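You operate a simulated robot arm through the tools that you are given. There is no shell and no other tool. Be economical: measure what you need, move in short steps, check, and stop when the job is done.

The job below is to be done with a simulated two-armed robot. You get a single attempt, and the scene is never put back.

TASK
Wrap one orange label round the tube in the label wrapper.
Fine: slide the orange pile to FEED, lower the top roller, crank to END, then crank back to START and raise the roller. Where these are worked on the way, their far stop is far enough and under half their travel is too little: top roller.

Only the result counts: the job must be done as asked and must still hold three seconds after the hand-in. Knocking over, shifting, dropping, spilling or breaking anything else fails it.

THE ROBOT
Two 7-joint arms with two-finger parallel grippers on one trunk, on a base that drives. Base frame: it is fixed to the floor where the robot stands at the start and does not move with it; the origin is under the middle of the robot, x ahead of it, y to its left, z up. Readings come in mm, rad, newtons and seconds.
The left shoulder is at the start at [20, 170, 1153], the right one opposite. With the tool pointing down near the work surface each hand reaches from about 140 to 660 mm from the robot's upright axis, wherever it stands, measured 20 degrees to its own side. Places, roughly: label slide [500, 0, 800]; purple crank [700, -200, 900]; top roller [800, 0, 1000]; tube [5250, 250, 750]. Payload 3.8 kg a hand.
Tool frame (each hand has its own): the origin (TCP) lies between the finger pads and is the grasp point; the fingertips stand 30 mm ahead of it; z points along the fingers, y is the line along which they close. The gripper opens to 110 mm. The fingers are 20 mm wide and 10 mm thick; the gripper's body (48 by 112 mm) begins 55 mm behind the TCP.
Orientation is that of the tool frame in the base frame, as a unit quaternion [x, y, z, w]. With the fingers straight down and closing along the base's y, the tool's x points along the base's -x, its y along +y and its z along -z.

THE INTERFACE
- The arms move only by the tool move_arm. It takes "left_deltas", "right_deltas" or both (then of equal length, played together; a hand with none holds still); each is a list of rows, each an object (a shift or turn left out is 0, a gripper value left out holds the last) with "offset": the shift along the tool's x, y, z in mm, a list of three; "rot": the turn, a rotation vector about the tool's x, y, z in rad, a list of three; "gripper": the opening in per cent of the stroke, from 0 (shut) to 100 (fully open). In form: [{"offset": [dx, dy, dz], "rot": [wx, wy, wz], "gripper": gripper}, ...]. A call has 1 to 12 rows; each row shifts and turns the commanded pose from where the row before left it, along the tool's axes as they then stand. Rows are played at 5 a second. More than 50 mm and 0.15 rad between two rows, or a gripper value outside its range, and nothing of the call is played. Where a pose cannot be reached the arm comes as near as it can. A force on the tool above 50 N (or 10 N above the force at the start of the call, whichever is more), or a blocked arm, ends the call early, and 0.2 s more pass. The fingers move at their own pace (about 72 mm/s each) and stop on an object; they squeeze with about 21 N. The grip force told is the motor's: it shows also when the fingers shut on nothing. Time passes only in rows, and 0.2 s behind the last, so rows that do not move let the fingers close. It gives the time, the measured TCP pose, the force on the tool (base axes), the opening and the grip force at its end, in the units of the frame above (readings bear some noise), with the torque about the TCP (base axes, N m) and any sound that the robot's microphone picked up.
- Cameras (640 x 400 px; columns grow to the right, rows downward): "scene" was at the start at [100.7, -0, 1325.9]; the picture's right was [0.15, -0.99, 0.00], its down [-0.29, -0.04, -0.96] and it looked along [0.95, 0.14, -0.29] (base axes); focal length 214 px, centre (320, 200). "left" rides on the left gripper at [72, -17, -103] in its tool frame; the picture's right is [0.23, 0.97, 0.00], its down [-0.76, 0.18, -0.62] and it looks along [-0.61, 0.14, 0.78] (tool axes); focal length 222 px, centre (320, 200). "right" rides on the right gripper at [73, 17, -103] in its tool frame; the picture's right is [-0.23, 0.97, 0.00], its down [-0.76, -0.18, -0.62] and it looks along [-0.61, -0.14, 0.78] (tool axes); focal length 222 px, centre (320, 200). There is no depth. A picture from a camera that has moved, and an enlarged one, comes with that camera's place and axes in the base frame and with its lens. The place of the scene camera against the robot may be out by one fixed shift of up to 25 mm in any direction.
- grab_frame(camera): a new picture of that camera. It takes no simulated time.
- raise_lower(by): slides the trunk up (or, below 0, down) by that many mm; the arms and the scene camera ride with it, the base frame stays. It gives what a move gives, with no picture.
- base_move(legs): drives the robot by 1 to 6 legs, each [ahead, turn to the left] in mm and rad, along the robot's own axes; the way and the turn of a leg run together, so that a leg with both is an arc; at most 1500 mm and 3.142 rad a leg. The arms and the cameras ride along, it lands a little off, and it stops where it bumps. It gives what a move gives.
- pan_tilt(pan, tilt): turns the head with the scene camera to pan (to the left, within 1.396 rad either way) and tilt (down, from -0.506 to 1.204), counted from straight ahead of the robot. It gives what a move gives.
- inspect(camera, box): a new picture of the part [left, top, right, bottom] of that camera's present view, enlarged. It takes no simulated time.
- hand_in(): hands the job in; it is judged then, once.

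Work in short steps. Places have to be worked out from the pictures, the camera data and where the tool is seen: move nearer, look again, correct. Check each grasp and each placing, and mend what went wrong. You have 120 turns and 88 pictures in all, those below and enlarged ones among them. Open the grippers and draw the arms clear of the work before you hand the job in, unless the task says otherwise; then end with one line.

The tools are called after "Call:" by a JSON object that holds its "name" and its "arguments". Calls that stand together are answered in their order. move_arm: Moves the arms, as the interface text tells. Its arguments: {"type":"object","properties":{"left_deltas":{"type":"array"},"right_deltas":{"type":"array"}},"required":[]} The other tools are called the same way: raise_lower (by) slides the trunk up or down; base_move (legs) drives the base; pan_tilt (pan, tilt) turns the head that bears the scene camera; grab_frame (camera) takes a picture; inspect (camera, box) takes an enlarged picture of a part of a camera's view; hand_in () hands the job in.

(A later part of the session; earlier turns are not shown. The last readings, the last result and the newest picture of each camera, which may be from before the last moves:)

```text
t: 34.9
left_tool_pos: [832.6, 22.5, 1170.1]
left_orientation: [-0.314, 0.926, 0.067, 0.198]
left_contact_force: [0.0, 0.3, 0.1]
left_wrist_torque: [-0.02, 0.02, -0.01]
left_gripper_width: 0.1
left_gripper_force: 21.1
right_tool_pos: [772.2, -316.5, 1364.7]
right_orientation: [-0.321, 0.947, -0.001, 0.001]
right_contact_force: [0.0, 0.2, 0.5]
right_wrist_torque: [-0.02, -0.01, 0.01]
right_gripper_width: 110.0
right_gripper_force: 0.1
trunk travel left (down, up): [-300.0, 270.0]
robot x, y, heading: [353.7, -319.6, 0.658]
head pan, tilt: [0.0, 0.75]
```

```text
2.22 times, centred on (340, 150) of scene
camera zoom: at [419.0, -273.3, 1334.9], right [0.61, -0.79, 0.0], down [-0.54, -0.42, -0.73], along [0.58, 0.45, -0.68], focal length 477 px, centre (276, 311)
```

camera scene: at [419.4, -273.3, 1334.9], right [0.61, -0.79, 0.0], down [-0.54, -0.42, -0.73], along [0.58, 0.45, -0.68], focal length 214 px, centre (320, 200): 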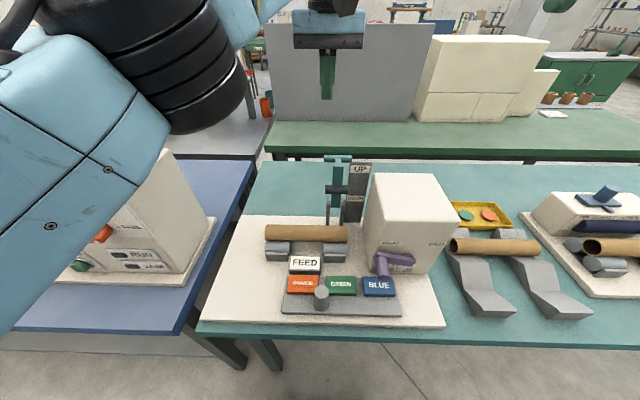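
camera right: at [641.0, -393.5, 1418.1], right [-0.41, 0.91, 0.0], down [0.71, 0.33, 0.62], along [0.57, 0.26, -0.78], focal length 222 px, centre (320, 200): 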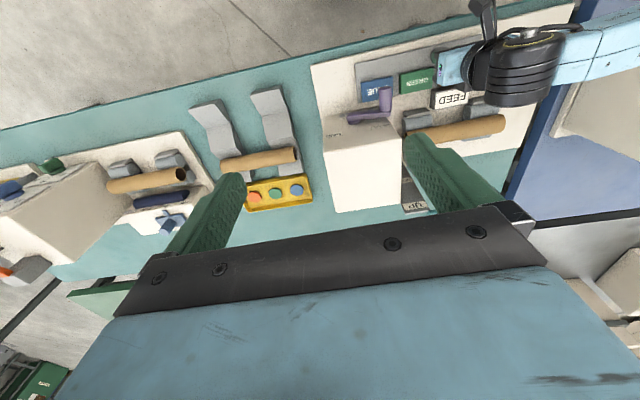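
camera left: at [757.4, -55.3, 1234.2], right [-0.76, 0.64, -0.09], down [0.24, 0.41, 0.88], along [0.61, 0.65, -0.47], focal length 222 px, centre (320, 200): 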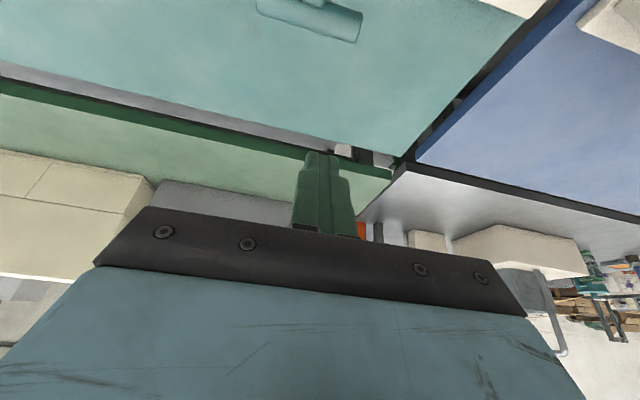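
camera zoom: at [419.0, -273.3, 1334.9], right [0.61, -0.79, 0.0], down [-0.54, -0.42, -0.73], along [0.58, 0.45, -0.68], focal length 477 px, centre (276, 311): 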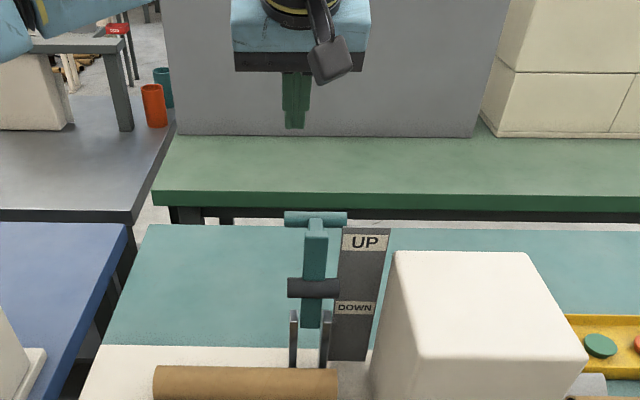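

The finger is ~10 mm clear behind the T by my numbers. I descend 118 mm keeping the tilt.

Call:
{"name": "move_arm", "arguments": {"left_deltas": [{"offset": [12, 4, 27]}, {"offset": [12, 0, 27]}, {"offset": [12, 0, 27]}, {"offset": [12, 0, 27]}, {}]}}

Call:
{"name": "inspect", "arguments": {"camera": "scene", "box": [270, 100, 400, 210]}}

Call:
{"name": "grab_frame", "arguments": {"camera": "left"}}

```text
t: 36.0
left_tool_pos: [831.0, 27.3, 1051.9]
left_orientation: [-0.316, 0.926, 0.068, 0.198]
left_contact_force: [0.9, 0.3, 0.2]
left_wrist_torque: [0.0, 0.0, 0.02]
left_gripper_width: 0.0
left_gripper_force: 20.7
right_tool_pos: [770.4, -317.5, 1364.9]
right_orientation: [-0.322, 0.947, -0.001, 0.002]
right_contact_force: [0.4, -1.0, 0.6]
right_wrist_torque: [-0.03, 0.0, 0.02]
right_gripper_width: 110.0
right_gripper_force: 0.1
trunk travel left (down, up): [-300.0, 270.0]
robot x, y, heading: [348.6, -324.4, 0.655]
head pan, tilt: [0.0, 0.75]
```

```text
3.64 times, centred on (335, 155) of scene
camera zoom: at [419.0, -273.5, 1335.0], right [0.61, -0.79, 0.0], down [-0.54, -0.42, -0.73], along [0.58, 0.45, -0.68], focal length 780 px, centre (266, 364)
```

zoom: 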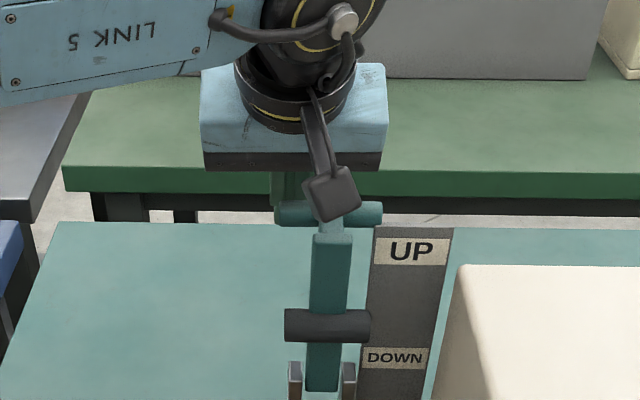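

```text
48 pictures are left
camera left: at [755.5, -53.0, 1115.6], right [-0.76, 0.64, -0.09], down [0.24, 0.41, 0.88], along [0.61, 0.65, -0.47], focal length 222 px, centre (320, 200)
```

left: 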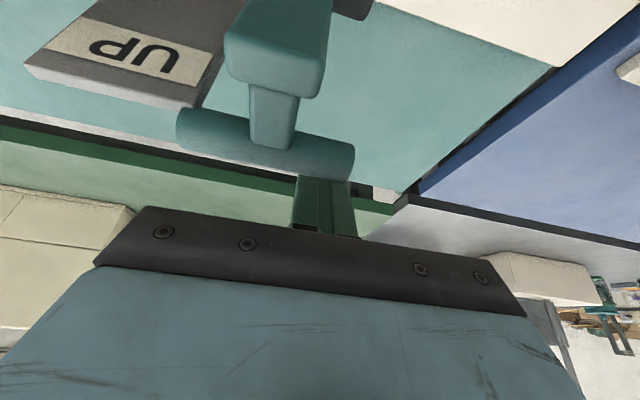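

The finger is behind the T's left half. I pull it toward me along the estimated arc to just past upright.

Call:
{"name": "move_arm", "arguments": {"left_deltas": [{"offset": [12.8, 0, -15.6]}, {"offset": [17, 0, -10.5]}, {"offset": [17, 0, -10.5]}, {"offset": [17, 0, -5]}, {"offset": [17, 0, -4.5]}, {"offset": [17, 0, -4]}, {}]}}

Call:
{"name": "inspect", "arguments": {"camera": "scene", "box": [260, 100, 420, 240]}}

```text
t: 37.6
left_tool_pos: [743.1, -39.6, 1057.3]
left_orientation: [-0.316, 0.926, 0.067, 0.197]
left_contact_force: [0.1, 1.1, 0.1]
left_wrist_torque: [0.0, -0.04, 0.02]
left_gripper_width: 0.0
left_gripper_force: 20.9
right_tool_pos: [771.7, -315.7, 1364.8]
right_orientation: [-0.322, 0.947, -0.001, 0.001]
right_contact_force: [0.2, 0.2, -0.2]
right_wrist_torque: [-0.05, 0.01, -0.02]
right_gripper_width: 109.9
right_gripper_force: 0.1
trunk travel left (down, up): [-300.0, 270.0]
robot x, y, heading: [348.8, -320.6, 0.656]
head pan, tilt: [0.0, 0.75]
```

```text
2.86 times, centred on (340, 170) of scene
camera zoom: at [419.3, -273.3, 1334.9], right [0.61, -0.79, 0.0], down [-0.54, -0.42, -0.73], along [0.58, 0.45, -0.68], focal length 613 px, centre (263, 286)
```

zoom: 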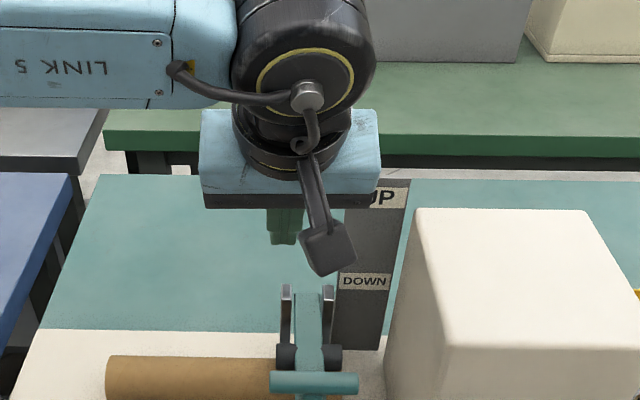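

The lever passed over and fell forward on its own. I check the indicator and the lever's rest.

Call:
{"name": "inspect", "arguments": {"camera": "scene", "box": [260, 200, 460, 320]}}

Call:
{"name": "grab_frame", "arguments": {"camera": "left"}}

```text
3.20 times, centred on (360, 260) of scene
camera zoom: at [419.3, -273.3, 1334.9], right [0.61, -0.79, 0.0], down [-0.54, -0.42, -0.73], along [0.58, 0.45, -0.68], focal length 686 px, centre (192, 8)
```

zoom: 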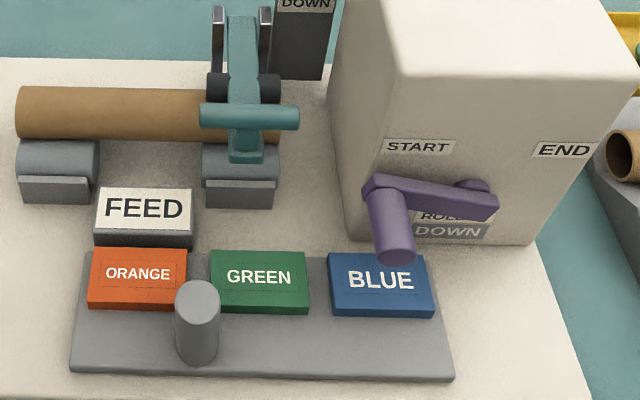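

```text
45 pictures are left
camera left: at [668.5, -119.7, 1121.6], right [-0.76, 0.64, -0.09], down [0.24, 0.41, 0.88], along [0.6, 0.65, -0.47], focal length 222 px, centre (320, 200)
```

left: 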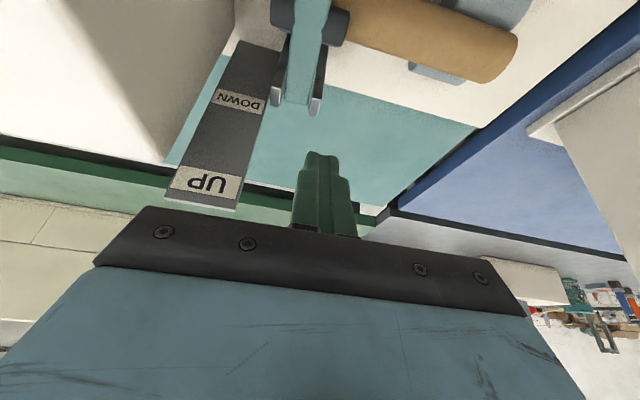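

The indicator reads DOWN. I lift the left hand away, and bring the right hand over toward the crank handle for a closer look.

Call:
{"name": "move_arm", "arguments": {"left_deltas": [{"offset": [-8, 20, -18]}, {"offset": [-16, 30, -36]}, {"offset": [-16, 30, -36]}, {"offset": [0, 20, 0]}, {}], "right_deltas": [{"offset": [0, 25, 40]}, {"offset": [0, 25, 40]}, {"offset": [0, 25, 40]}, {"offset": [0, 25, 40]}, {"offset": [0, 0, 40]}]}}

Call:
{"name": "grab_frame", "arguments": {"camera": "right"}}

Call:
{"name": "inspect", "arguments": {"camera": "scene", "box": [300, 140, 480, 300]}}

```text
t: 38.9
left_tool_pos: [682.6, 37.2, 1154.5]
left_orientation: [-0.316, 0.926, 0.068, 0.197]
left_contact_force: [0.8, -1.3, -0.4]
left_wrist_torque: [0.0, 0.04, 0.01]
left_gripper_width: 0.2
left_gripper_force: 20.7
right_tool_pos: [712.7, -239.4, 1162.7]
right_orientation: [-0.321, 0.947, 0.001, 0.0]
right_contact_force: [1.1, 0.2, -0.8]
right_wrist_torque: [-0.04, -0.01, 0.01]
right_gripper_width: 109.7
right_gripper_force: 0.2
trunk travel left (down, up): [-300.0, 270.0]
robot x, y, heading: [349.8, -324.2, 0.656]
head pan, tilt: [0.0, 0.75]
```

```text
44 pictures are left
camera right: at [643.1, -267.4, 1267.0], right [-0.41, 0.91, 0.0], down [0.71, 0.32, 0.62], along [0.57, 0.26, -0.78], focal length 222 px, centre (320, 200)
```

right: 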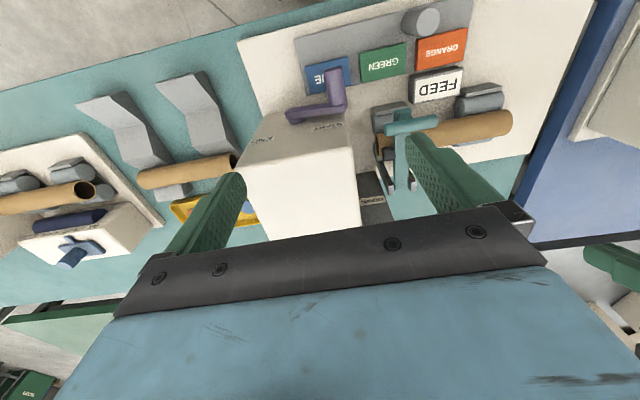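

```text
2.50 times, centred on (390, 220) of scene
camera zoom: at [420.0, -274.2, 1334.9], right [0.61, -0.79, 0.0], down [-0.54, -0.42, -0.73], along [0.58, 0.45, -0.68], focal length 536 px, centre (145, 150)
```

zoom: 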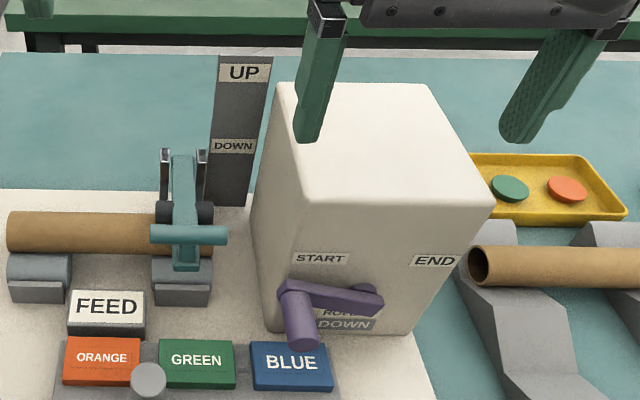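

The handle tip is at about p=405, s=606, z=897, housing face at p≈448. I lower the right hand above it to z≈970.

Call:
{"name": "move_arm", "arguments": {"right_deltas": [{"offset": [2, 10, 40]}, {"offset": [0, 10, 40]}, {"offset": [0, 0, 40]}, {"offset": [0, 0, 40]}, {"offset": [0, 0, 30]}, {}]}}

Call:
{"name": "grab_frame", "arguments": {"camera": "right"}}

Call:
{"name": "inspect", "arguments": {"camera": "scene", "box": [300, 180, 480, 320]}}

```text
t: 40.2
left_tool_pos: [682.6, 39.0, 1154.3]
left_orientation: [-0.316, 0.926, 0.068, 0.198]
left_contact_force: [0.2, -0.6, 0.2]
left_wrist_torque: [-0.02, 0.01, -0.03]
left_gripper_width: 0.0
left_gripper_force: 21.2
right_tool_pos: [697.5, -222.8, 972.9]
right_orientation: [-0.322, 0.947, -0.002, 0.001]
right_contact_force: [0.4, 0.2, -0.3]
right_wrist_torque: [0.02, -0.01, 0.0]
right_gripper_width: 109.9
right_gripper_force: 0.1
trunk travel left (down, up): [-300.0, 270.0]
robot x, y, heading: [346.8, -323.2, 0.655]
head pan, tilt: [0.0, 0.75]
```

```text
42 pictures are left
camera right: at [629.1, -252.8, 1077.7], right [-0.41, 0.91, 0.0], down [0.71, 0.32, 0.62], along [0.57, 0.26, -0.78], focal length 222 px, centre (320, 200)
```

right: 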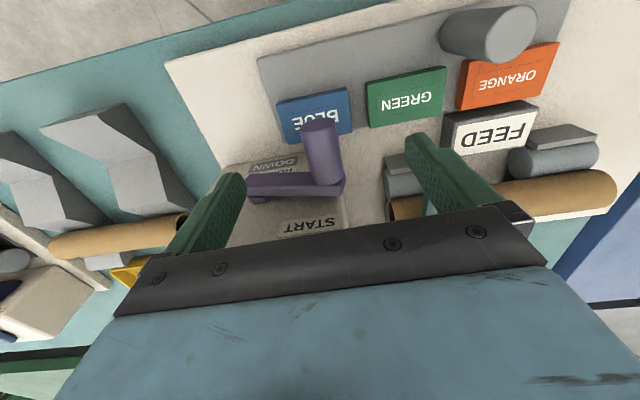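

```text
2.86 times, centred on (390, 250) of scene
camera zoom: at [419.0, -273.3, 1335.0], right [0.61, -0.79, 0.0], down [-0.54, -0.42, -0.73], along [0.58, 0.45, -0.68], focal length 613 px, centre (120, 57)
```

zoom: 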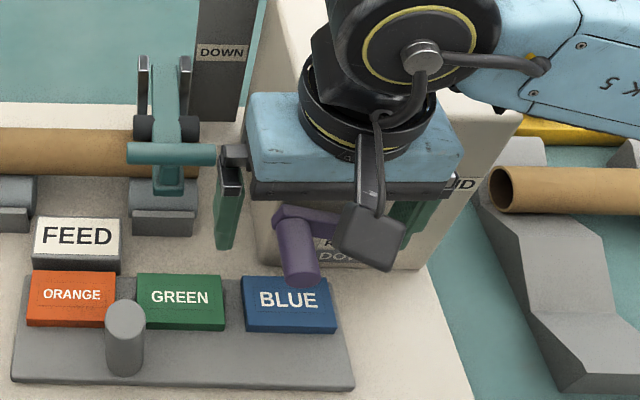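

The handle is centred between the fingers. I lower to z≈918 and look again.

Call:
{"name": "move_arm", "arguments": {"right_deltas": [{"offset": [-3, 0, 25]}, {"offset": [0, 0, 20]}, {"offset": [0, 0, 10]}, {}]}}

Call:
{"name": "grab_frame", "arguments": {"camera": "right"}}

```text
t: 41.2
left_tool_pos: [680.4, 38.1, 1154.6]
left_orientation: [-0.316, 0.926, 0.067, 0.198]
left_contact_force: [-0.8, -0.2, -0.7]
left_wrist_torque: [-0.01, 0.0, -0.01]
left_gripper_width: 0.0
left_gripper_force: 21.1
right_tool_pos: [697.2, -224.2, 919.4]
right_orientation: [-0.322, 0.947, -0.001, 0.001]
right_contact_force: [-12.4, -9.4, 8.0]
right_wrist_torque: [0.71, -1.08, -0.28]
right_gripper_width: 109.7
right_gripper_force: 0.0
trunk travel left (down, up): [-300.0, 270.0]
robot x, y, heading: [351.1, -320.3, 0.656]
head pan, tilt: [0.0, 0.75]
```

```text
40 pictures are left
camera right: at [629.0, -252.2, 1023.6], right [-0.41, 0.91, 0.0], down [0.71, 0.33, 0.63], along [0.57, 0.26, -0.78], focal length 222 px, centre (320, 200)
```

right: 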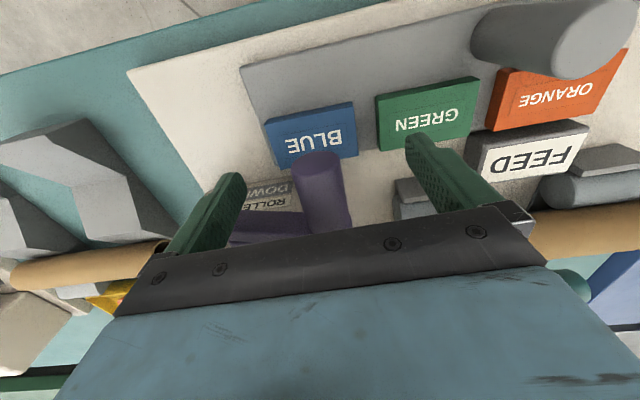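

There's a 15 N push back: the gripper body touches the housing face. I back off 10 mm, tilt the fingers forward 0.42 rad so the body stands clear, then re-advance.

Call:
{"name": "move_arm", "arguments": {"right_deltas": [{"offset": [12, 0, 0]}, {"rot": [0, -0.14, 0]}, {"rot": [0, -0.14, 0]}, {"rot": [0, -0.14, 0]}, {}]}}

Call:
{"name": "grab_frame", "arguments": {"camera": "right"}}

Call:
{"name": "inspect", "arguments": {"camera": "scene", "box": [320, 200, 460, 310]}}

```text
t: 42.5
left_tool_pos: [682.1, 39.1, 1155.4]
left_orientation: [-0.316, 0.926, 0.068, 0.198]
left_contact_force: [0.1, 0.4, 0.1]
left_wrist_torque: [-0.02, -0.01, -0.04]
left_gripper_width: 0.2
left_gripper_force: 20.9
right_tool_pos: [690.3, -228.5, 919.8]
right_orientation: [-0.315, 0.926, 0.066, 0.199]
right_contact_force: [-1.4, -0.1, 0.1]
right_wrist_torque: [0.0, 0.03, -0.04]
right_gripper_width: 110.3
right_gripper_force: 0.0
trunk travel left (down, up): [-300.0, 270.0]
robot x, y, heading: [347.9, -321.6, 0.658]
head pan, tilt: [0.0, 0.75]
```

```text
39 pictures are left
camera right: at [593.4, -279.9, 984.2], right [-0.43, 0.9, 0.09], down [0.46, 0.13, 0.88], along [0.78, 0.42, -0.46], focal length 222 px, centre (320, 200)
```

right: 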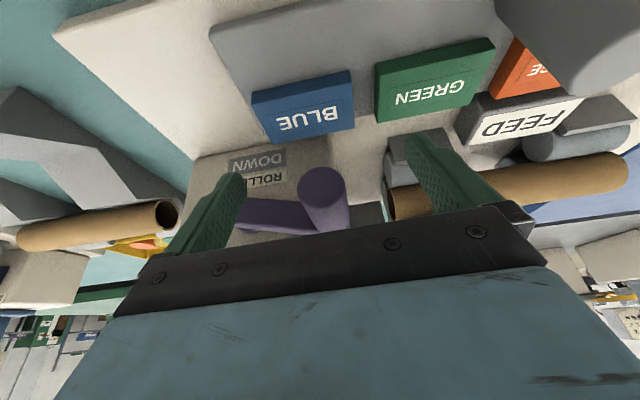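

```text
3.64 times, centred on (390, 255) of scene
camera zoom: at [419.2, -273.3, 1334.9], right [0.61, -0.79, 0.0], down [-0.54, -0.42, -0.73], along [0.58, 0.45, -0.68], focal length 780 px, centre (66, 0)
```

zoom: 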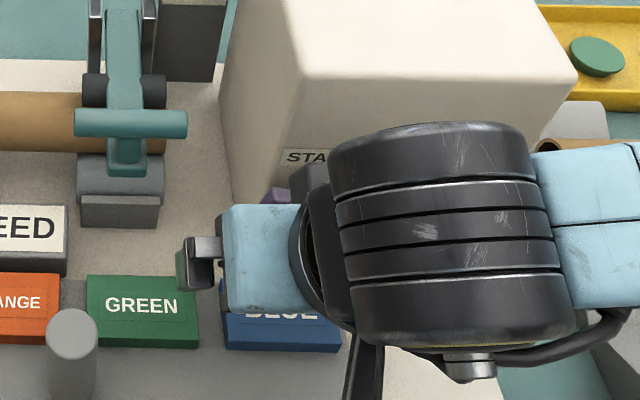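

The handle's end face lies right at the TCP (p≈404, z≈919). The crank arm is behind p≈427, so I reduce the tilt to 0.2 and advance 5 mm, then close gently on the handle.

Call:
{"name": "move_arm", "arguments": {"right_deltas": [{"rot": [0, 0.11, 0]}, {"rot": [0, 0.11, 0]}, {"offset": [-5, 0, -3]}, {"gripper": 0}, {}, {}, {}, {}]}}

Call:
{"name": "grab_frame", "arguments": {"camera": "right"}}

```text
t: 44.2
left_tool_pos: [681.5, 40.5, 1155.1]
left_orientation: [-0.316, 0.926, 0.066, 0.198]
left_contact_force: [-0.1, 0.1, -0.3]
left_wrist_torque: [0.0, -0.01, 0.03]
left_gripper_width: 0.0
left_gripper_force: 20.8
right_tool_pos: [693.1, -226.9, 924.3]
right_orientation: [-0.32, 0.942, 0.032, 0.096]
right_contact_force: [-4.4, 4.8, 4.4]
right_wrist_torque: [-0.27, 0.07, -1.02]
right_gripper_width: 24.9
right_gripper_force: 44.8
trunk travel left (down, up): [-300.0, 270.0]
robot x, y, heading: [347.5, -322.4, 0.656]
head pan, tilt: [0.0, 0.75]
```

```text
37 pictures are left
camera right: at [609.3, -266.1, 1010.8], right [-0.42, 0.91, 0.04], down [0.6, 0.24, 0.76], along [0.68, 0.34, -0.64], focal length 222 px, centre (320, 200)
```

right: 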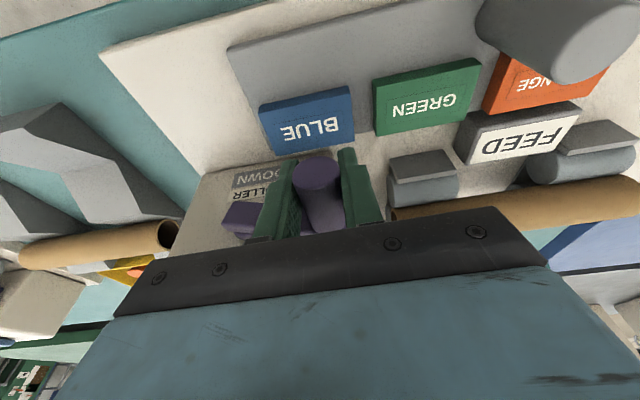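

Gripped (24.9 mm). The hub looks ≈64 mm to the right at the same height, so I try the first 20° of an upward (clockwise) arc.

Call:
{"name": "move_arm", "arguments": {"right_deltas": [{"offset": [-1.1, -0.3, -5.5]}, {"offset": [-1.1, -0.7, -5.4]}, {"offset": [-1.1, -1.2, -5.3]}, {"offset": [-1, -1.7, -5.3]}, {}]}}

Call:
{"name": "inspect", "arguments": {"camera": "scene", "box": [320, 200, 460, 310]}}

```text
t: 45.5
left_tool_pos: [683.8, 38.4, 1153.1]
left_orientation: [-0.315, 0.926, 0.067, 0.197]
left_contact_force: [0.4, -0.6, 0.0]
left_wrist_torque: [0.01, 0.0, -0.03]
left_gripper_width: 0.1
left_gripper_force: 20.9
right_tool_pos: [696.5, -231.5, 943.5]
right_orientation: [-0.32, 0.942, 0.03, 0.094]
right_contact_force: [4.0, -8.3, -16.8]
right_wrist_torque: [-0.22, 1.14, -0.84]
right_gripper_width: 24.8
right_gripper_force: 44.8
trunk travel left (down, up): [-300.0, 270.0]
robot x, y, heading: [349.6, -322.8, 0.661]
head pan, tilt: [0.0, 0.75]
```

```text
3.64 times, centred on (390, 255) of scene
camera zoom: at [420.8, -274.3, 1334.8], right [0.61, -0.79, 0.0], down [-0.54, -0.42, -0.73], along [0.58, 0.45, -0.68], focal length 780 px, centre (66, 0)
```

zoom: 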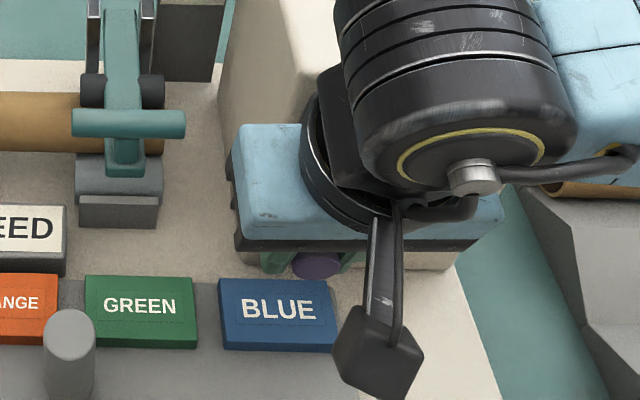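

It turns; the drag shows the handle started ~8° above horizontal, so I put the hub at s≈667, z≈915 and continue along that arc.

Call:
{"name": "move_arm", "arguments": {"right_deltas": [{"offset": [-1.2, -7.7, -7.4]}, {"offset": [-1.4, -7.3, -8.3]}, {"offset": [-1.1, -8.7, -7.0]}, {"offset": [-0.8, -9.8, -5.4]}, {}]}}

```text
t: 46.6
left_tool_pos: [680.8, 38.9, 1154.7]
left_orientation: [-0.316, 0.925, 0.068, 0.198]
left_contact_force: [0.0, -0.2, 0.6]
left_wrist_torque: [0.02, -0.01, 0.02]
left_gripper_width: 0.0
left_gripper_force: 20.8
right_tool_pos: [715.9, -254.5, 974.8]
right_orientation: [-0.321, 0.942, 0.033, 0.097]
right_contact_force: [-2.0, 1.0, 7.4]
right_wrist_torque: [0.08, -0.16, -0.92]
right_gripper_width: 24.1
right_gripper_force: 45.2
trunk travel left (down, up): [-300.0, 270.0]
robot x, y, heading: [349.8, -321.9, 0.656]
head pan, tilt: [0.0, 0.75]
```

Fitting the three points gives hub (s≈672, z≈914), R≈68; now at ~62°. I carry on over the top to ~112°.

Call:
{"name": "move_arm", "arguments": {"right_deltas": [{"offset": [-0.5, -10.7, -4.3]}, {"offset": [-0.2, -11.5, -2.6]}, {"offset": [0.2, -11.9, -0.8]}, {"offset": [0.7, -11.7, 1.4]}, {"offset": [1.1, -11.4, 3.4]}, {}]}}

Call:
{"name": "inspect", "arguments": {"camera": "scene", "box": [320, 180, 480, 310]}}

```text
t: 48.0
left_tool_pos: [682.2, 39.4, 1153.9]
left_orientation: [-0.316, 0.925, 0.067, 0.197]
left_contact_force: [0.5, -0.3, -0.4]
left_wrist_torque: [0.0, -0.02, 0.0]
left_gripper_width: 0.0
left_gripper_force: 21.7
right_tool_pos: [747.3, -301.5, 976.9]
right_orientation: [-0.32, 0.942, 0.031, 0.095]
right_contact_force: [-3.1, 7.4, 2.6]
right_wrist_torque: [0.07, 0.84, -0.89]
right_gripper_width: 24.3
right_gripper_force: 45.4
trunk travel left (down, up): [-300.0, 270.0]
robot x, y, heading: [349.8, -323.7, 0.663]
head pan, tilt: [0.0, 0.75]
```

```text
3.08 times, centred on (400, 245) of scene
camera zoom: at [418.8, -272.5, 1334.9], right [0.61, -0.79, 0.0], down [-0.54, -0.42, -0.73], along [0.58, 0.45, -0.68], focal length 660 px, centre (74, 62)
```

zoom: 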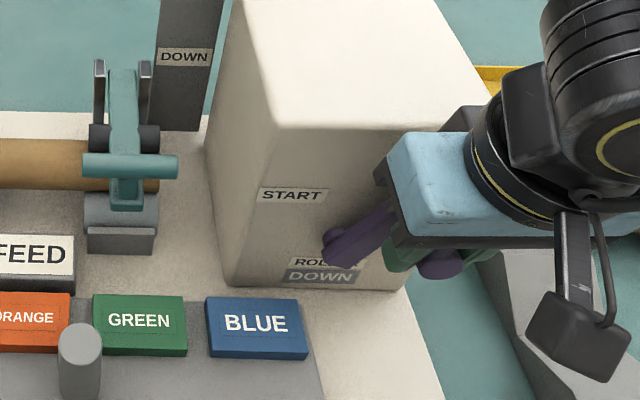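

At ~111°. I continue down the END side to ~151°.

Call:
{"name": "move_arm", "arguments": {"right_deltas": [{"offset": [1.4, -10.6, 5.0]}, {"offset": [1.7, -9.6, 6.8]}, {"offset": [1.9, -8.2, 8.3]}, {"offset": [2.2, -6.7, 9.6]}, {}]}}

```text
t: 49.2
left_tool_pos: [682.3, 40.2, 1154.9]
left_orientation: [-0.315, 0.926, 0.067, 0.198]
left_contact_force: [0.4, 0.5, 0.0]
left_wrist_torque: [0.02, 0.01, 0.02]
left_gripper_width: 0.0
left_gripper_force: 20.7
right_tool_pos: [770.5, -332.1, 945.3]
right_orientation: [-0.32, 0.942, 0.029, 0.096]
right_contact_force: [0.9, 2.4, -2.2]
right_wrist_torque: [-0.22, 0.21, -0.95]
right_gripper_width: 24.0
right_gripper_force: 44.7
trunk travel left (down, up): [-300.0, 270.0]
robot x, y, heading: [348.9, -323.7, 0.656]
head pan, tilt: [0.0, 0.75]
```

At ~153° with low force. I go on in 5° steps feeling for the END stop.

Call:
{"name": "move_arm", "arguments": {"right_deltas": [{"offset": [1.2, -2.2, 5.6]}, {"offset": [1.2, -1.8, 5.7]}, {"offset": [1.2, -1.4, 5.8]}, {}]}}

Call:
{"name": "inspect", "arguments": {"camera": "scene", "box": [320, 190, 500, 320]}}

```text
t: 50.2
left_tool_pos: [680.1, 38.6, 1155.3]
left_orientation: [-0.315, 0.926, 0.067, 0.199]
left_contact_force: [0.3, -0.4, -0.1]
left_wrist_torque: [0.03, -0.02, 0.01]
left_gripper_width: 0.0
left_gripper_force: 21.3
right_tool_pos: [772.6, -334.9, 930.3]
right_orientation: [-0.321, 0.942, 0.032, 0.099]
right_contact_force: [-1.5, 1.6, 31.4]
right_wrist_torque: [0.38, 0.19, -0.76]
right_gripper_width: 25.0
right_gripper_force: 44.4
trunk travel left (down, up): [-300.0, 270.0]
robot x, y, heading: [350.8, -323.5, 0.658]
head pan, tilt: [0.0, 0.75]
```

```text
3.08 times, centred on (410, 255) of scene
camera zoom: at [417.0, -273.0, 1335.2], right [0.61, -0.79, 0.0], down [-0.54, -0.42, -0.73], along [0.58, 0.45, -0.68], focal length 660 px, centre (43, 31)
```

zoom: 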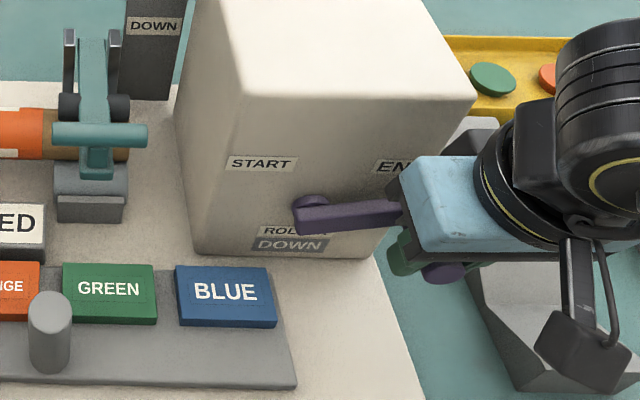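

The push back rose to 31 N and an orange label is on the tube: END stop is reached. I press 2 mm more to be sure.

Call:
{"name": "move_arm", "arguments": {"right_deltas": [{"offset": [0.4, 0, 2]}, {}]}}

Call:
{"name": "inspect", "arguments": {"camera": "scene", "box": [250, 200, 410, 300]}}

```text
t: 50.9
left_tool_pos: [680.1, 39.9, 1155.3]
left_orientation: [-0.316, 0.925, 0.067, 0.198]
left_contact_force: [-0.2, -0.5, 0.2]
left_wrist_torque: [-0.01, -0.02, 0.01]
left_gripper_width: 0.3
left_gripper_force: 20.7
right_tool_pos: [773.5, -334.9, 927.9]
right_orientation: [-0.321, 0.942, 0.032, 0.098]
right_contact_force: [-1.1, 4.7, 32.2]
right_wrist_torque: [0.32, 0.21, -0.87]
right_gripper_width: 24.8
right_gripper_force: 45.0
trunk travel left (down, up): [-300.0, 270.0]
robot x, y, heading: [347.8, -320.2, 0.656]
head pan, tilt: [0.0, 0.75]
```

```text
4.00 times, centred on (330, 250) of scene
camera zoom: at [417.1, -272.7, 1335.1], right [0.61, -0.79, 0.0], down [-0.54, -0.42, -0.73], along [0.58, 0.45, -0.68], focal length 858 px, centre (280, 0)
```

zoom: 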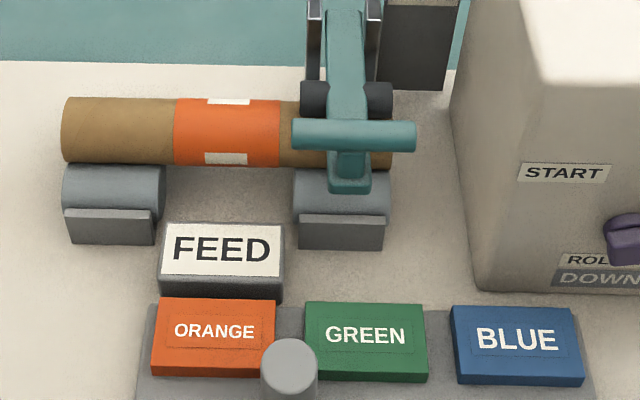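

The label is on. The hand moved 2 mm at unchanged force, so I press another 4 mm to see whether the crank still moves.

Call:
{"name": "move_arm", "arguments": {"right_deltas": [{"offset": [0.4, -0.3, 2]}, {"offset": [0.4, -0.3, 2]}, {}]}}

Call:
{"name": "inspect", "arguments": {"camera": "scene", "box": [320, 190, 500, 320]}}

Call:
{"name": "grab_frame", "arguments": {"camera": "right"}}

```text
t: 51.6
left_tool_pos: [678.8, 39.7, 1154.5]
left_orientation: [-0.316, 0.925, 0.067, 0.199]
left_contact_force: [-0.4, 0.1, 1.6]
left_wrist_torque: [0.01, -0.01, 0.03]
left_gripper_width: 0.0
left_gripper_force: 21.0
right_tool_pos: [771.9, -335.0, 925.7]
right_orientation: [-0.32, 0.942, 0.032, 0.099]
right_contact_force: [-3.6, 4.3, 35.7]
right_wrist_torque: [0.47, 0.06, -0.71]
right_gripper_width: 25.0
right_gripper_force: 45.0
trunk travel left (down, up): [-300.0, 270.0]
robot x, y, heading: [353.0, -321.1, 0.656]
head pan, tilt: [0.0, 0.75]
```

```text
3.08 times, centred on (410, 255) of scene
camera zoom: at [416.3, -272.7, 1335.2], right [0.61, -0.79, 0.0], down [-0.54, -0.42, -0.73], along [0.58, 0.45, -0.68], focal length 660 px, centre (43, 31)
```

zoom: 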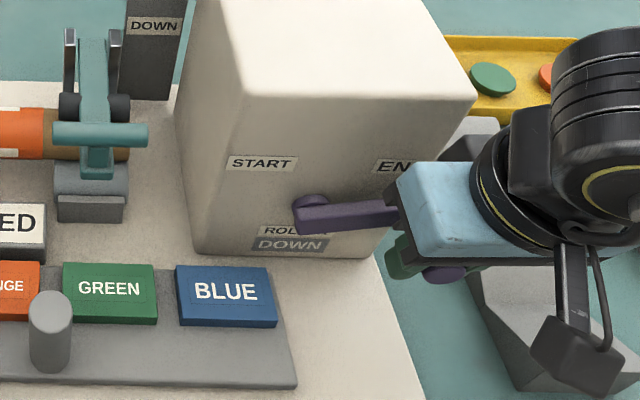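

```text
31 pictures are left
camera right: at [688.1, -376.0, 1011.7], right [-0.42, 0.91, 0.04], down [0.6, 0.24, 0.77], along [0.69, 0.35, -0.64], focal length 222 px, centre (320, 200)
```

right: 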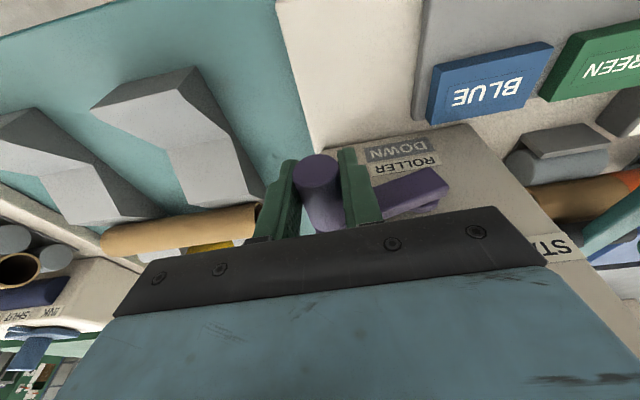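

The crank arm did not move any more, so it's firmly at END. Now I crank back along the reverse arc.

Call:
{"name": "move_arm", "arguments": {"right_deltas": [{"offset": [-2.6, 2, -10]}, {"offset": [-2.4, 3.4, -7]}, {"offset": [-2.2, 5.5, -10.2]}, {"offset": [-2.1, 7.2, -9.4]}, {"offset": [-1.9, 8.8, -8.0]}, {"offset": [-1.6, 10.1, -6.3]}, {}]}}

```text
t: 53.2
left_tool_pos: [681.2, 38.4, 1156.6]
left_orientation: [-0.317, 0.925, 0.068, 0.199]
left_contact_force: [0.2, -0.7, 0.0]
left_wrist_torque: [-0.02, 0.04, -0.02]
left_gripper_width: 0.1
left_gripper_force: 21.4
right_tool_pos: [749.9, -305.5, 976.6]
right_orientation: [-0.321, 0.942, 0.032, 0.098]
right_contact_force: [-6.5, -6.4, 10.4]
right_wrist_torque: [-0.08, 0.59, -0.57]
right_gripper_width: 24.3
right_gripper_force: 45.0
trunk travel left (down, up): [-300.0, 270.0]
robot x, y, heading: [349.9, -321.1, 0.655]
head pan, tilt: [0.0, 0.75]
```

Following well (115°). I carry on over the top to ~45° from START side.

Call:
{"name": "move_arm", "arguments": {"right_deltas": [{"offset": [-0.2, 11.6, -4.2]}, {"offset": [-0.6, 11.8, -2]}, {"offset": [-0.2, 12, 0]}, {"offset": [0.2, 11.8, 2]}, {"offset": [0.5, 11.3, 4]}, {"offset": [0.9, 10.4, 5.9]}, {"offset": [1.3, 9.1, 7.7]}, {}]}}

```text
t: 55.0
left_tool_pos: [683.3, 39.0, 1155.1]
left_orientation: [-0.316, 0.925, 0.067, 0.197]
left_contact_force: [-0.7, 0.0, -0.3]
left_wrist_torque: [0.0, -0.01, -0.02]
left_gripper_width: 0.0
left_gripper_force: 21.0
right_tool_pos: [705.9, -241.2, 960.4]
right_orientation: [-0.32, 0.942, 0.031, 0.096]
right_contact_force: [3.0, -1.4, 7.8]
right_wrist_torque: [-0.23, -0.58, -0.77]
right_gripper_width: 25.8
right_gripper_force: 45.2
trunk travel left (down, up): [-300.0, 270.0]
robot x, y, heading: [353.4, -322.2, 0.66]
head pan, tilt: [0.0, 0.75]
```

At ~44°. I go down to the START stop.

Call:
{"name": "move_arm", "arguments": {"right_deltas": [{"offset": [1.3, 8, 7.8]}, {"offset": [1.9, 5.7, 10.1]}, {"offset": [2.1, 3.9, 11]}, {"offset": [1.4, 1.3, 6.9]}, {"offset": [0.8, 0.2, 4]}, {}]}}

Call:
{"name": "inspect", "arguments": {"camera": "scene", "box": [320, 190, 500, 320]}}

```text
t: 56.5
left_tool_pos: [680.2, 41.8, 1154.8]
left_orientation: [-0.316, 0.926, 0.067, 0.198]
left_contact_force: [0.0, 0.7, 0.0]
left_wrist_torque: [0.0, 0.05, 0.02]
left_gripper_width: 0.0
left_gripper_force: 20.9
right_tool_pos: [693.1, -225.9, 921.6]
right_orientation: [-0.322, 0.941, 0.033, 0.097]
right_contact_force: [-6.9, 15.6, 22.9]
right_wrist_torque: [-0.54, 0.55, -0.97]
right_gripper_width: 24.8
right_gripper_force: 45.0
trunk travel left (down, up): [-300.0, 270.0]
robot x, y, heading: [351.9, -324.7, 0.66]
head pan, tilt: [0.0, 0.75]
```

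```text
3.08 times, centred on (410, 255) of scene
camera zoom: at [417.2, -271.6, 1335.1], right [0.61, -0.79, 0.0], down [-0.54, -0.42, -0.73], along [0.58, 0.45, -0.68], focal length 660 px, centre (43, 31)
```

zoom: 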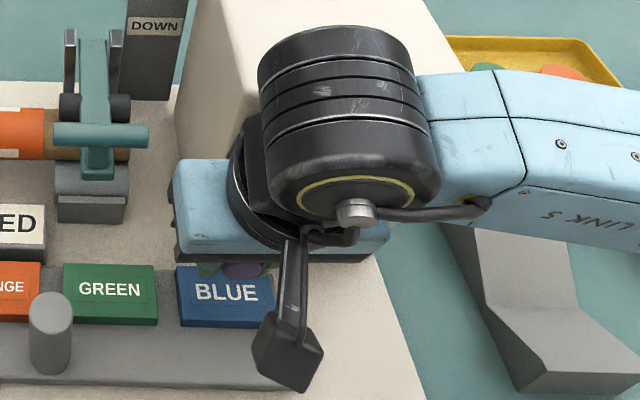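

Height 921.6 (924 at first grip) with rising force: the START stop. I press 3 mm more, then open and back the right hand away.

Call:
{"name": "move_arm", "arguments": {"right_deltas": [{"offset": [0.5, 0, 3]}, {}, {"gripper": 100, "offset": [0, 0, 0]}, {}, {}, {}, {"offset": [6, 0, -30]}, {"offset": [8, 0, -40]}, {"offset": [8, -20, -40]}, {"offset": [8, -40, -40]}, {"offset": [0, -40, -40]}, {}]}}

Call:
{"name": "inspect", "arguments": {"camera": "scene", "box": [260, 200, 460, 320]}}

```text
refused: row 10 steps farther than a row can; nothing moved
```

```text
3.20 times, centred on (360, 260) of scene
camera zoom: at [417.2, -271.6, 1335.1], right [0.61, -0.79, 0.0], down [-0.54, -0.42, -0.73], along [0.58, 0.45, -0.68], focal length 686 px, centre (192, 8)
```

zoom: 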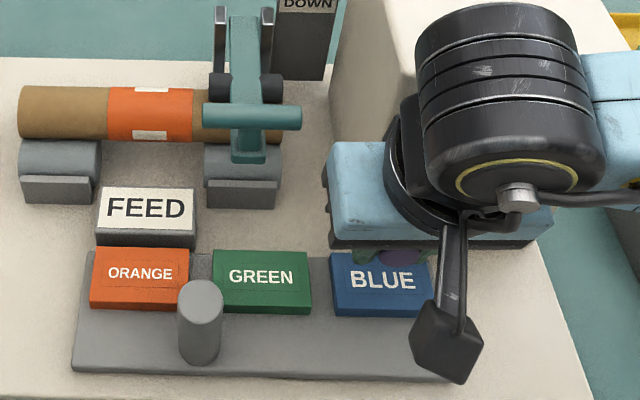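

One row was over 50 mm, so nothing moved; I repeat with smaller steps.

Call:
{"name": "move_arm", "arguments": {"right_deltas": [{"offset": [0.5, 0, 3]}, {}, {"gripper": 100}, {}, {}, {}, {"offset": [6, 0, -30]}, {"offset": [8, 0, -40]}, {"offset": [8, -20, -40]}, {"offset": [8, -30, -30]}, {"offset": [0, -30, -30]}, {}]}}

Call:
{"name": "inspect", "arguments": {"camera": "scene", "box": [260, 200, 460, 320]}}

```text
t: 59.0
left_tool_pos: [682.4, 39.8, 1154.1]
left_orientation: [-0.316, 0.925, 0.068, 0.198]
left_contact_force: [0.0, 0.6, 0.0]
left_wrist_torque: [-0.02, -0.01, 0.02]
left_gripper_width: 0.0
left_gripper_force: 20.8
right_tool_pos: [711.6, -306.0, 1082.6]
right_orientation: [-0.321, 0.942, 0.031, 0.095]
right_contact_force: [0.0, -0.5, 0.9]
right_wrist_torque: [0.05, 0.02, -0.04]
right_gripper_width: 110.1
right_gripper_force: 0.1
right hand out of reach, approached as far as the arm can: row 9, 10, 11
trunk travel left (down, up): [-300.0, 270.0]
robot x, y, heading: [348.7, -319.1, 0.656]
head pan, tilt: [0.0, 0.75]
```

```text
3.20 times, centred on (360, 260) of scene
camera zoom: at [419.2, -272.7, 1334.9], right [0.61, -0.79, 0.0], down [-0.54, -0.42, -0.73], along [0.58, 0.45, -0.68], focal length 686 px, centre (192, 8)
```

zoom: 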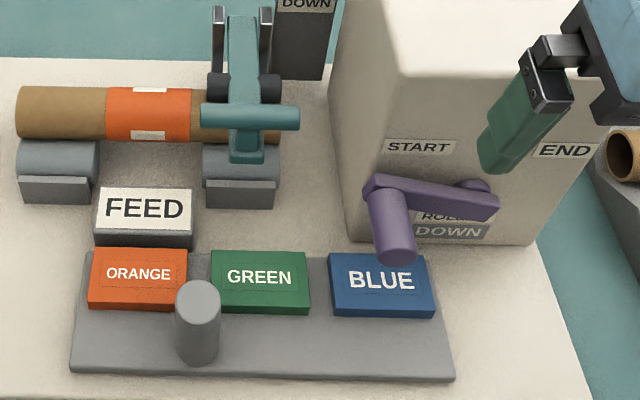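

The crank is back exactly at START. To raise the roller I'll push the T-bar up and back from below its left half with the left fingers tilted further forward; first I position in front of it.

Call:
{"name": "move_arm", "arguments": {"left_deltas": [{"offset": [35.4, -25.3, -15.8]}, {"offset": [35.4, -25.3, -15.8]}, {"offset": [35.4, -25.3, -15.8]}, {"offset": [35.4, -25.3, -15.8]}, {"rot": [0, -0.143, 0]}, {"rot": [0, -0.143, 0]}, {"rot": [0, -0.143, 0]}, {}]}}

Call:
{"name": "grab_frame", "arguments": {"camera": "left"}}

Call:
{"name": "inspect", "arguments": {"camera": "scene", "box": [220, 150, 420, 300]}}

```text
t: 60.9
left_tool_pos: [621.8, -134.9, 1155.3]
left_orientation: [-0.294, 0.862, 0.134, 0.391]
left_contact_force: [0.0, -0.1, 0.9]
left_wrist_torque: [-0.02, -0.04, 0.0]
left_gripper_width: 0.0
left_gripper_force: 20.6
right_tool_pos: [712.1, -305.6, 1081.8]
right_orientation: [-0.32, 0.942, 0.03, 0.095]
right_contact_force: [-0.8, 0.8, -0.2]
right_wrist_torque: [0.0, -0.03, 0.01]
right_gripper_width: 109.9
right_gripper_force: 0.0
trunk travel left (down, up): [-300.0, 270.0]
robot x, y, heading: [350.8, -320.5, 0.656]
head pan, tilt: [0.0, 0.75]
```

```text
27 pictures are left
camera left: at [532.7, -225.9, 1168.8], right [-0.71, 0.68, -0.17], down [-0.08, 0.16, 0.98], along [0.7, 0.72, -0.06], focal length 222 px, centre (320, 200)
```

left: 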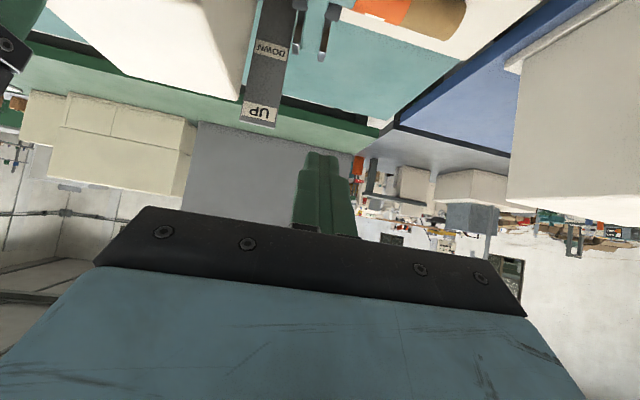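

```text
2.67 times, centred on (320, 225) of scene
camera zoom: at [419.2, -273.2, 1334.9], right [0.61, -0.79, 0.0], down [-0.54, -0.42, -0.73], along [0.58, 0.45, -0.68], focal length 572 px, centre (320, 133)
```

zoom: 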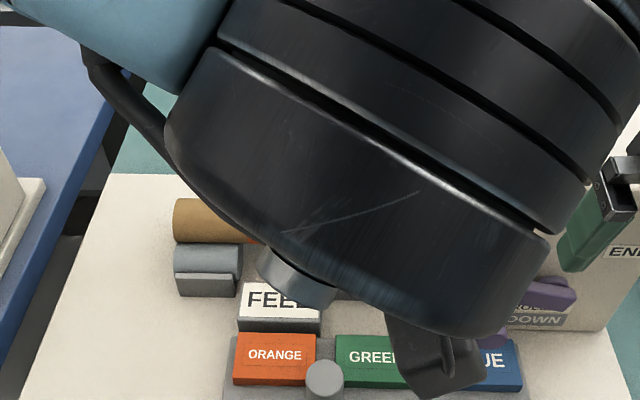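

TCP is at (p 408, s 488, z 1155) with 0.85 rad tilt. I move the right hand further aside and descend 190 mm in front of the T-bar.

Call:
{"name": "move_arm", "arguments": {"left_deltas": [{"offset": [29.2, 0, 24.3]}, {"offset": [29.2, 0, 24.3]}, {"offset": [29.2, 0, 24.3]}, {"offset": [29.2, 0, 24.3]}, {"offset": [29.2, 0, 24.3]}, {}], "right_deltas": [{"offset": [0, -25, 0]}, {"offset": [0, -25, 0]}, {"offset": [0, -25, 0]}, {}, {}, {}]}}

Call:
{"name": "grab_frame", "arguments": {"camera": "left"}}

Call:
{"name": "grab_frame", "arguments": {"camera": "scene"}}

```text
t: 62.2
left_tool_pos: [617.9, -139.1, 964.7]
left_orientation: [-0.295, 0.862, 0.133, 0.39]
left_contact_force: [0.1, 0.1, -1.1]
left_wrist_torque: [0.02, 0.03, 0.0]
left_gripper_width: 0.3
left_gripper_force: 21.0
right_tool_pos: [756.2, -366.1, 1081.8]
right_orientation: [-0.322, 0.942, 0.03, 0.096]
right_contact_force: [-0.5, -0.7, 0.2]
right_wrist_torque: [0.04, 0.0, 0.02]
right_gripper_width: 110.0
right_gripper_force: 0.1
trunk travel left (down, up): [-300.0, 270.0]
robot x, y, heading: [349.4, -323.3, 0.652]
head pan, tilt: [0.0, 0.75]
```

```text
25 pictures are left
camera left: at [529.4, -229.6, 979.1], right [-0.71, 0.68, -0.17], down [-0.08, 0.16, 0.98], along [0.7, 0.72, -0.06], focal length 222 px, centre (320, 200)
```

left: 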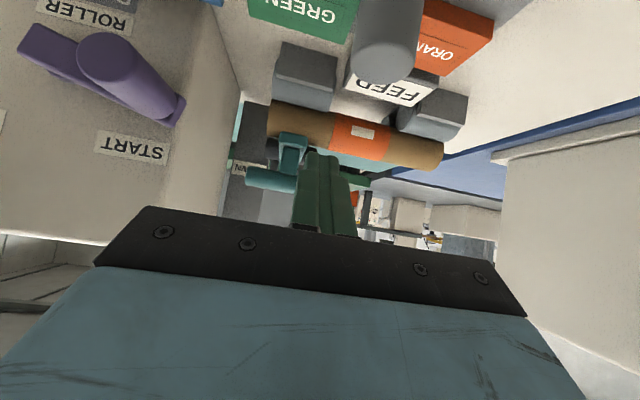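

```text
24 pictures are left
camera scene: at [419.0, -273.1, 1335.0], right [0.61, -0.79, 0.0], down [-0.54, -0.42, -0.73], along [0.58, 0.45, -0.68], focal length 214 px, centre (320, 200)
```

scene: 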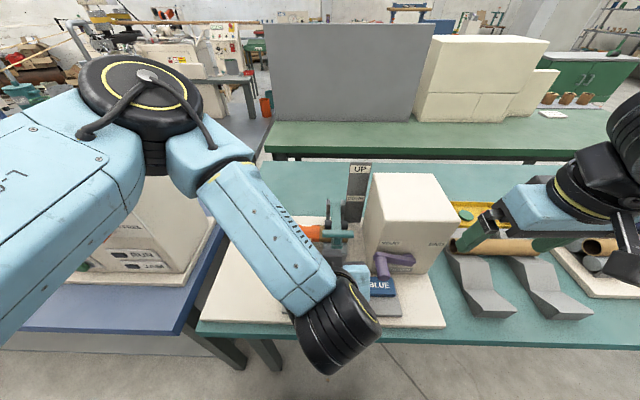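

T-bar now at about p≈473, s≈510, z≈958; its left end clears the finger position. I slide the finger in under its left half.

Call:
{"name": "move_arm", "arguments": {"left_deltas": [{"offset": [-4.8, 4, 23.7]}, {"offset": [-4.8, 0, 23.7]}, {}]}}

Call:
{"name": "grab_frame", "arguments": {"camera": "left"}}

Call:
{"name": "inspect", "arguments": {"camera": "scene", "box": [280, 170, 420, 300]}}

```text
t: 63.0
left_tool_pos: [649.6, -111.5, 941.3]
left_orientation: [-0.292, 0.863, 0.132, 0.39]
left_contact_force: [-0.2, 0.1, 0.5]
left_wrist_torque: [-0.03, -0.02, 0.02]
left_gripper_width: 0.1
left_gripper_force: 21.3
right_tool_pos: [756.3, -367.2, 1081.8]
right_orientation: [-0.321, 0.942, 0.03, 0.096]
right_contact_force: [0.0, -0.4, -0.3]
right_wrist_torque: [0.02, -0.01, 0.0]
right_gripper_width: 110.1
right_gripper_force: 0.0
trunk travel left (down, up): [-300.0, 270.0]
robot x, y, heading: [351.7, -326.1, 0.657]
head pan, tilt: [0.0, 0.75]
```

```text
23 pictures are left
camera left: at [560.0, -200.9, 955.2], right [-0.71, 0.68, -0.17], down [-0.08, 0.16, 0.98], along [0.7, 0.72, -0.06], focal length 222 px, centre (320, 200)
```

left: 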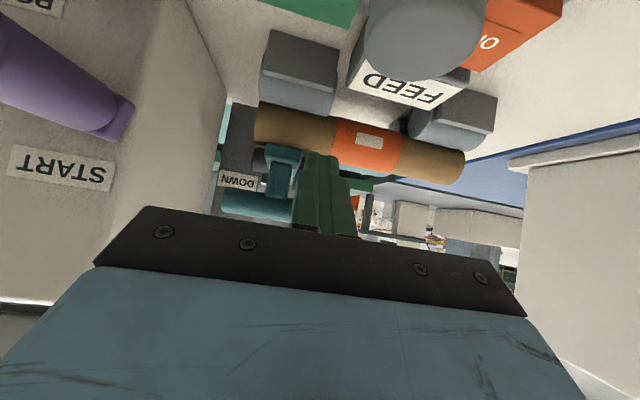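

```text
3.08 times, centred on (350, 235) of scene
camera zoom: at [419.0, -273.4, 1334.9], right [0.61, -0.79, 0.0], down [-0.54, -0.42, -0.73], along [0.58, 0.45, -0.68], focal length 660 px, centre (228, 92)
```

zoom: 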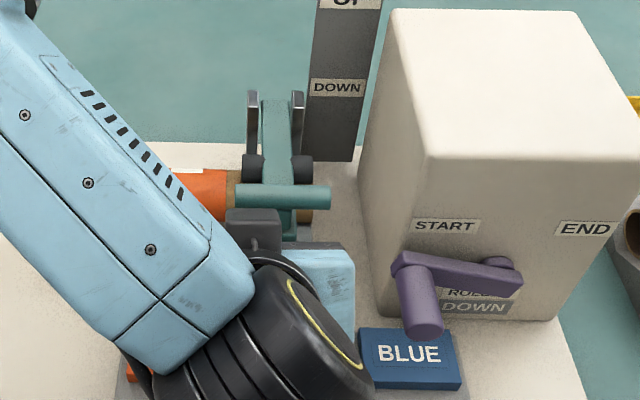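

The T-bar lies over the finger. I push up and back along the arc, first half.

Call:
{"name": "move_arm", "arguments": {"left_deltas": [{"offset": [-13.6, 0, 0.4]}, {"offset": [-23, 0, -4.2]}, {"offset": [-23, 0, -4.2]}, {}]}}

Call:
{"name": "inspect", "arguments": {"camera": "scene", "box": [280, 170, 420, 300]}}

Call:
{"name": "grab_frame", "arguments": {"camera": "left"}}

```text
t: 64.0
left_tool_pos: [675.5, -89.5, 990.7]
left_orientation: [-0.295, 0.863, 0.133, 0.389]
left_contact_force: [-0.9, -1.1, -0.2]
left_wrist_torque: [-0.01, 0.02, 0.0]
left_gripper_width: 0.0
left_gripper_force: 21.3
right_tool_pos: [756.9, -366.0, 1080.6]
right_orientation: [-0.32, 0.942, 0.03, 0.095]
right_contact_force: [-0.3, -0.4, -0.4]
right_wrist_torque: [0.01, -0.04, -0.03]
right_gripper_width: 109.7
right_gripper_force: 0.1
trunk travel left (down, up): [-300.0, 270.0]
robot x, y, heading: [349.0, -319.4, 0.652]
head pan, tilt: [0.0, 0.75]
```

```text
3.08 times, centred on (350, 235) of scene
camera zoom: at [419.1, -273.4, 1334.9], right [0.61, -0.79, 0.0], down [-0.54, -0.42, -0.73], along [0.58, 0.45, -0.68], focal length 660 px, centre (228, 92)
```

zoom: 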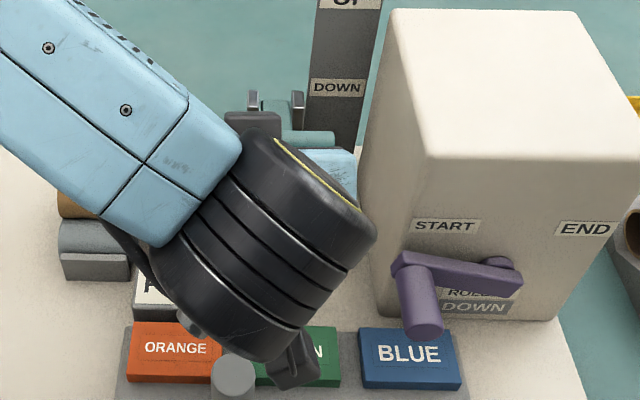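

```text
20 pictures are left
camera left: at [586.6, -179.6, 1004.9], right [-0.71, 0.68, -0.17], down [-0.08, 0.16, 0.98], along [0.7, 0.72, -0.06], focal length 222 px, centre (320, 200)
```

left: 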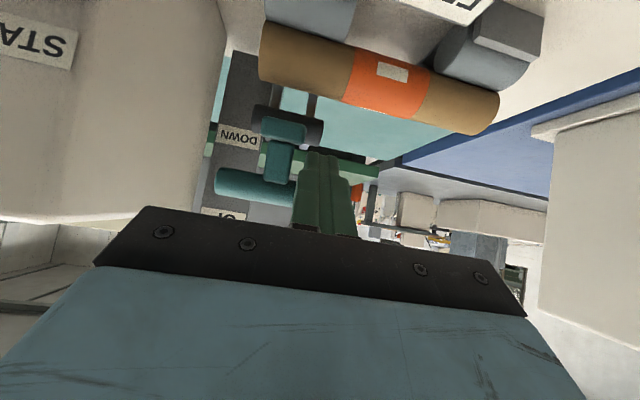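

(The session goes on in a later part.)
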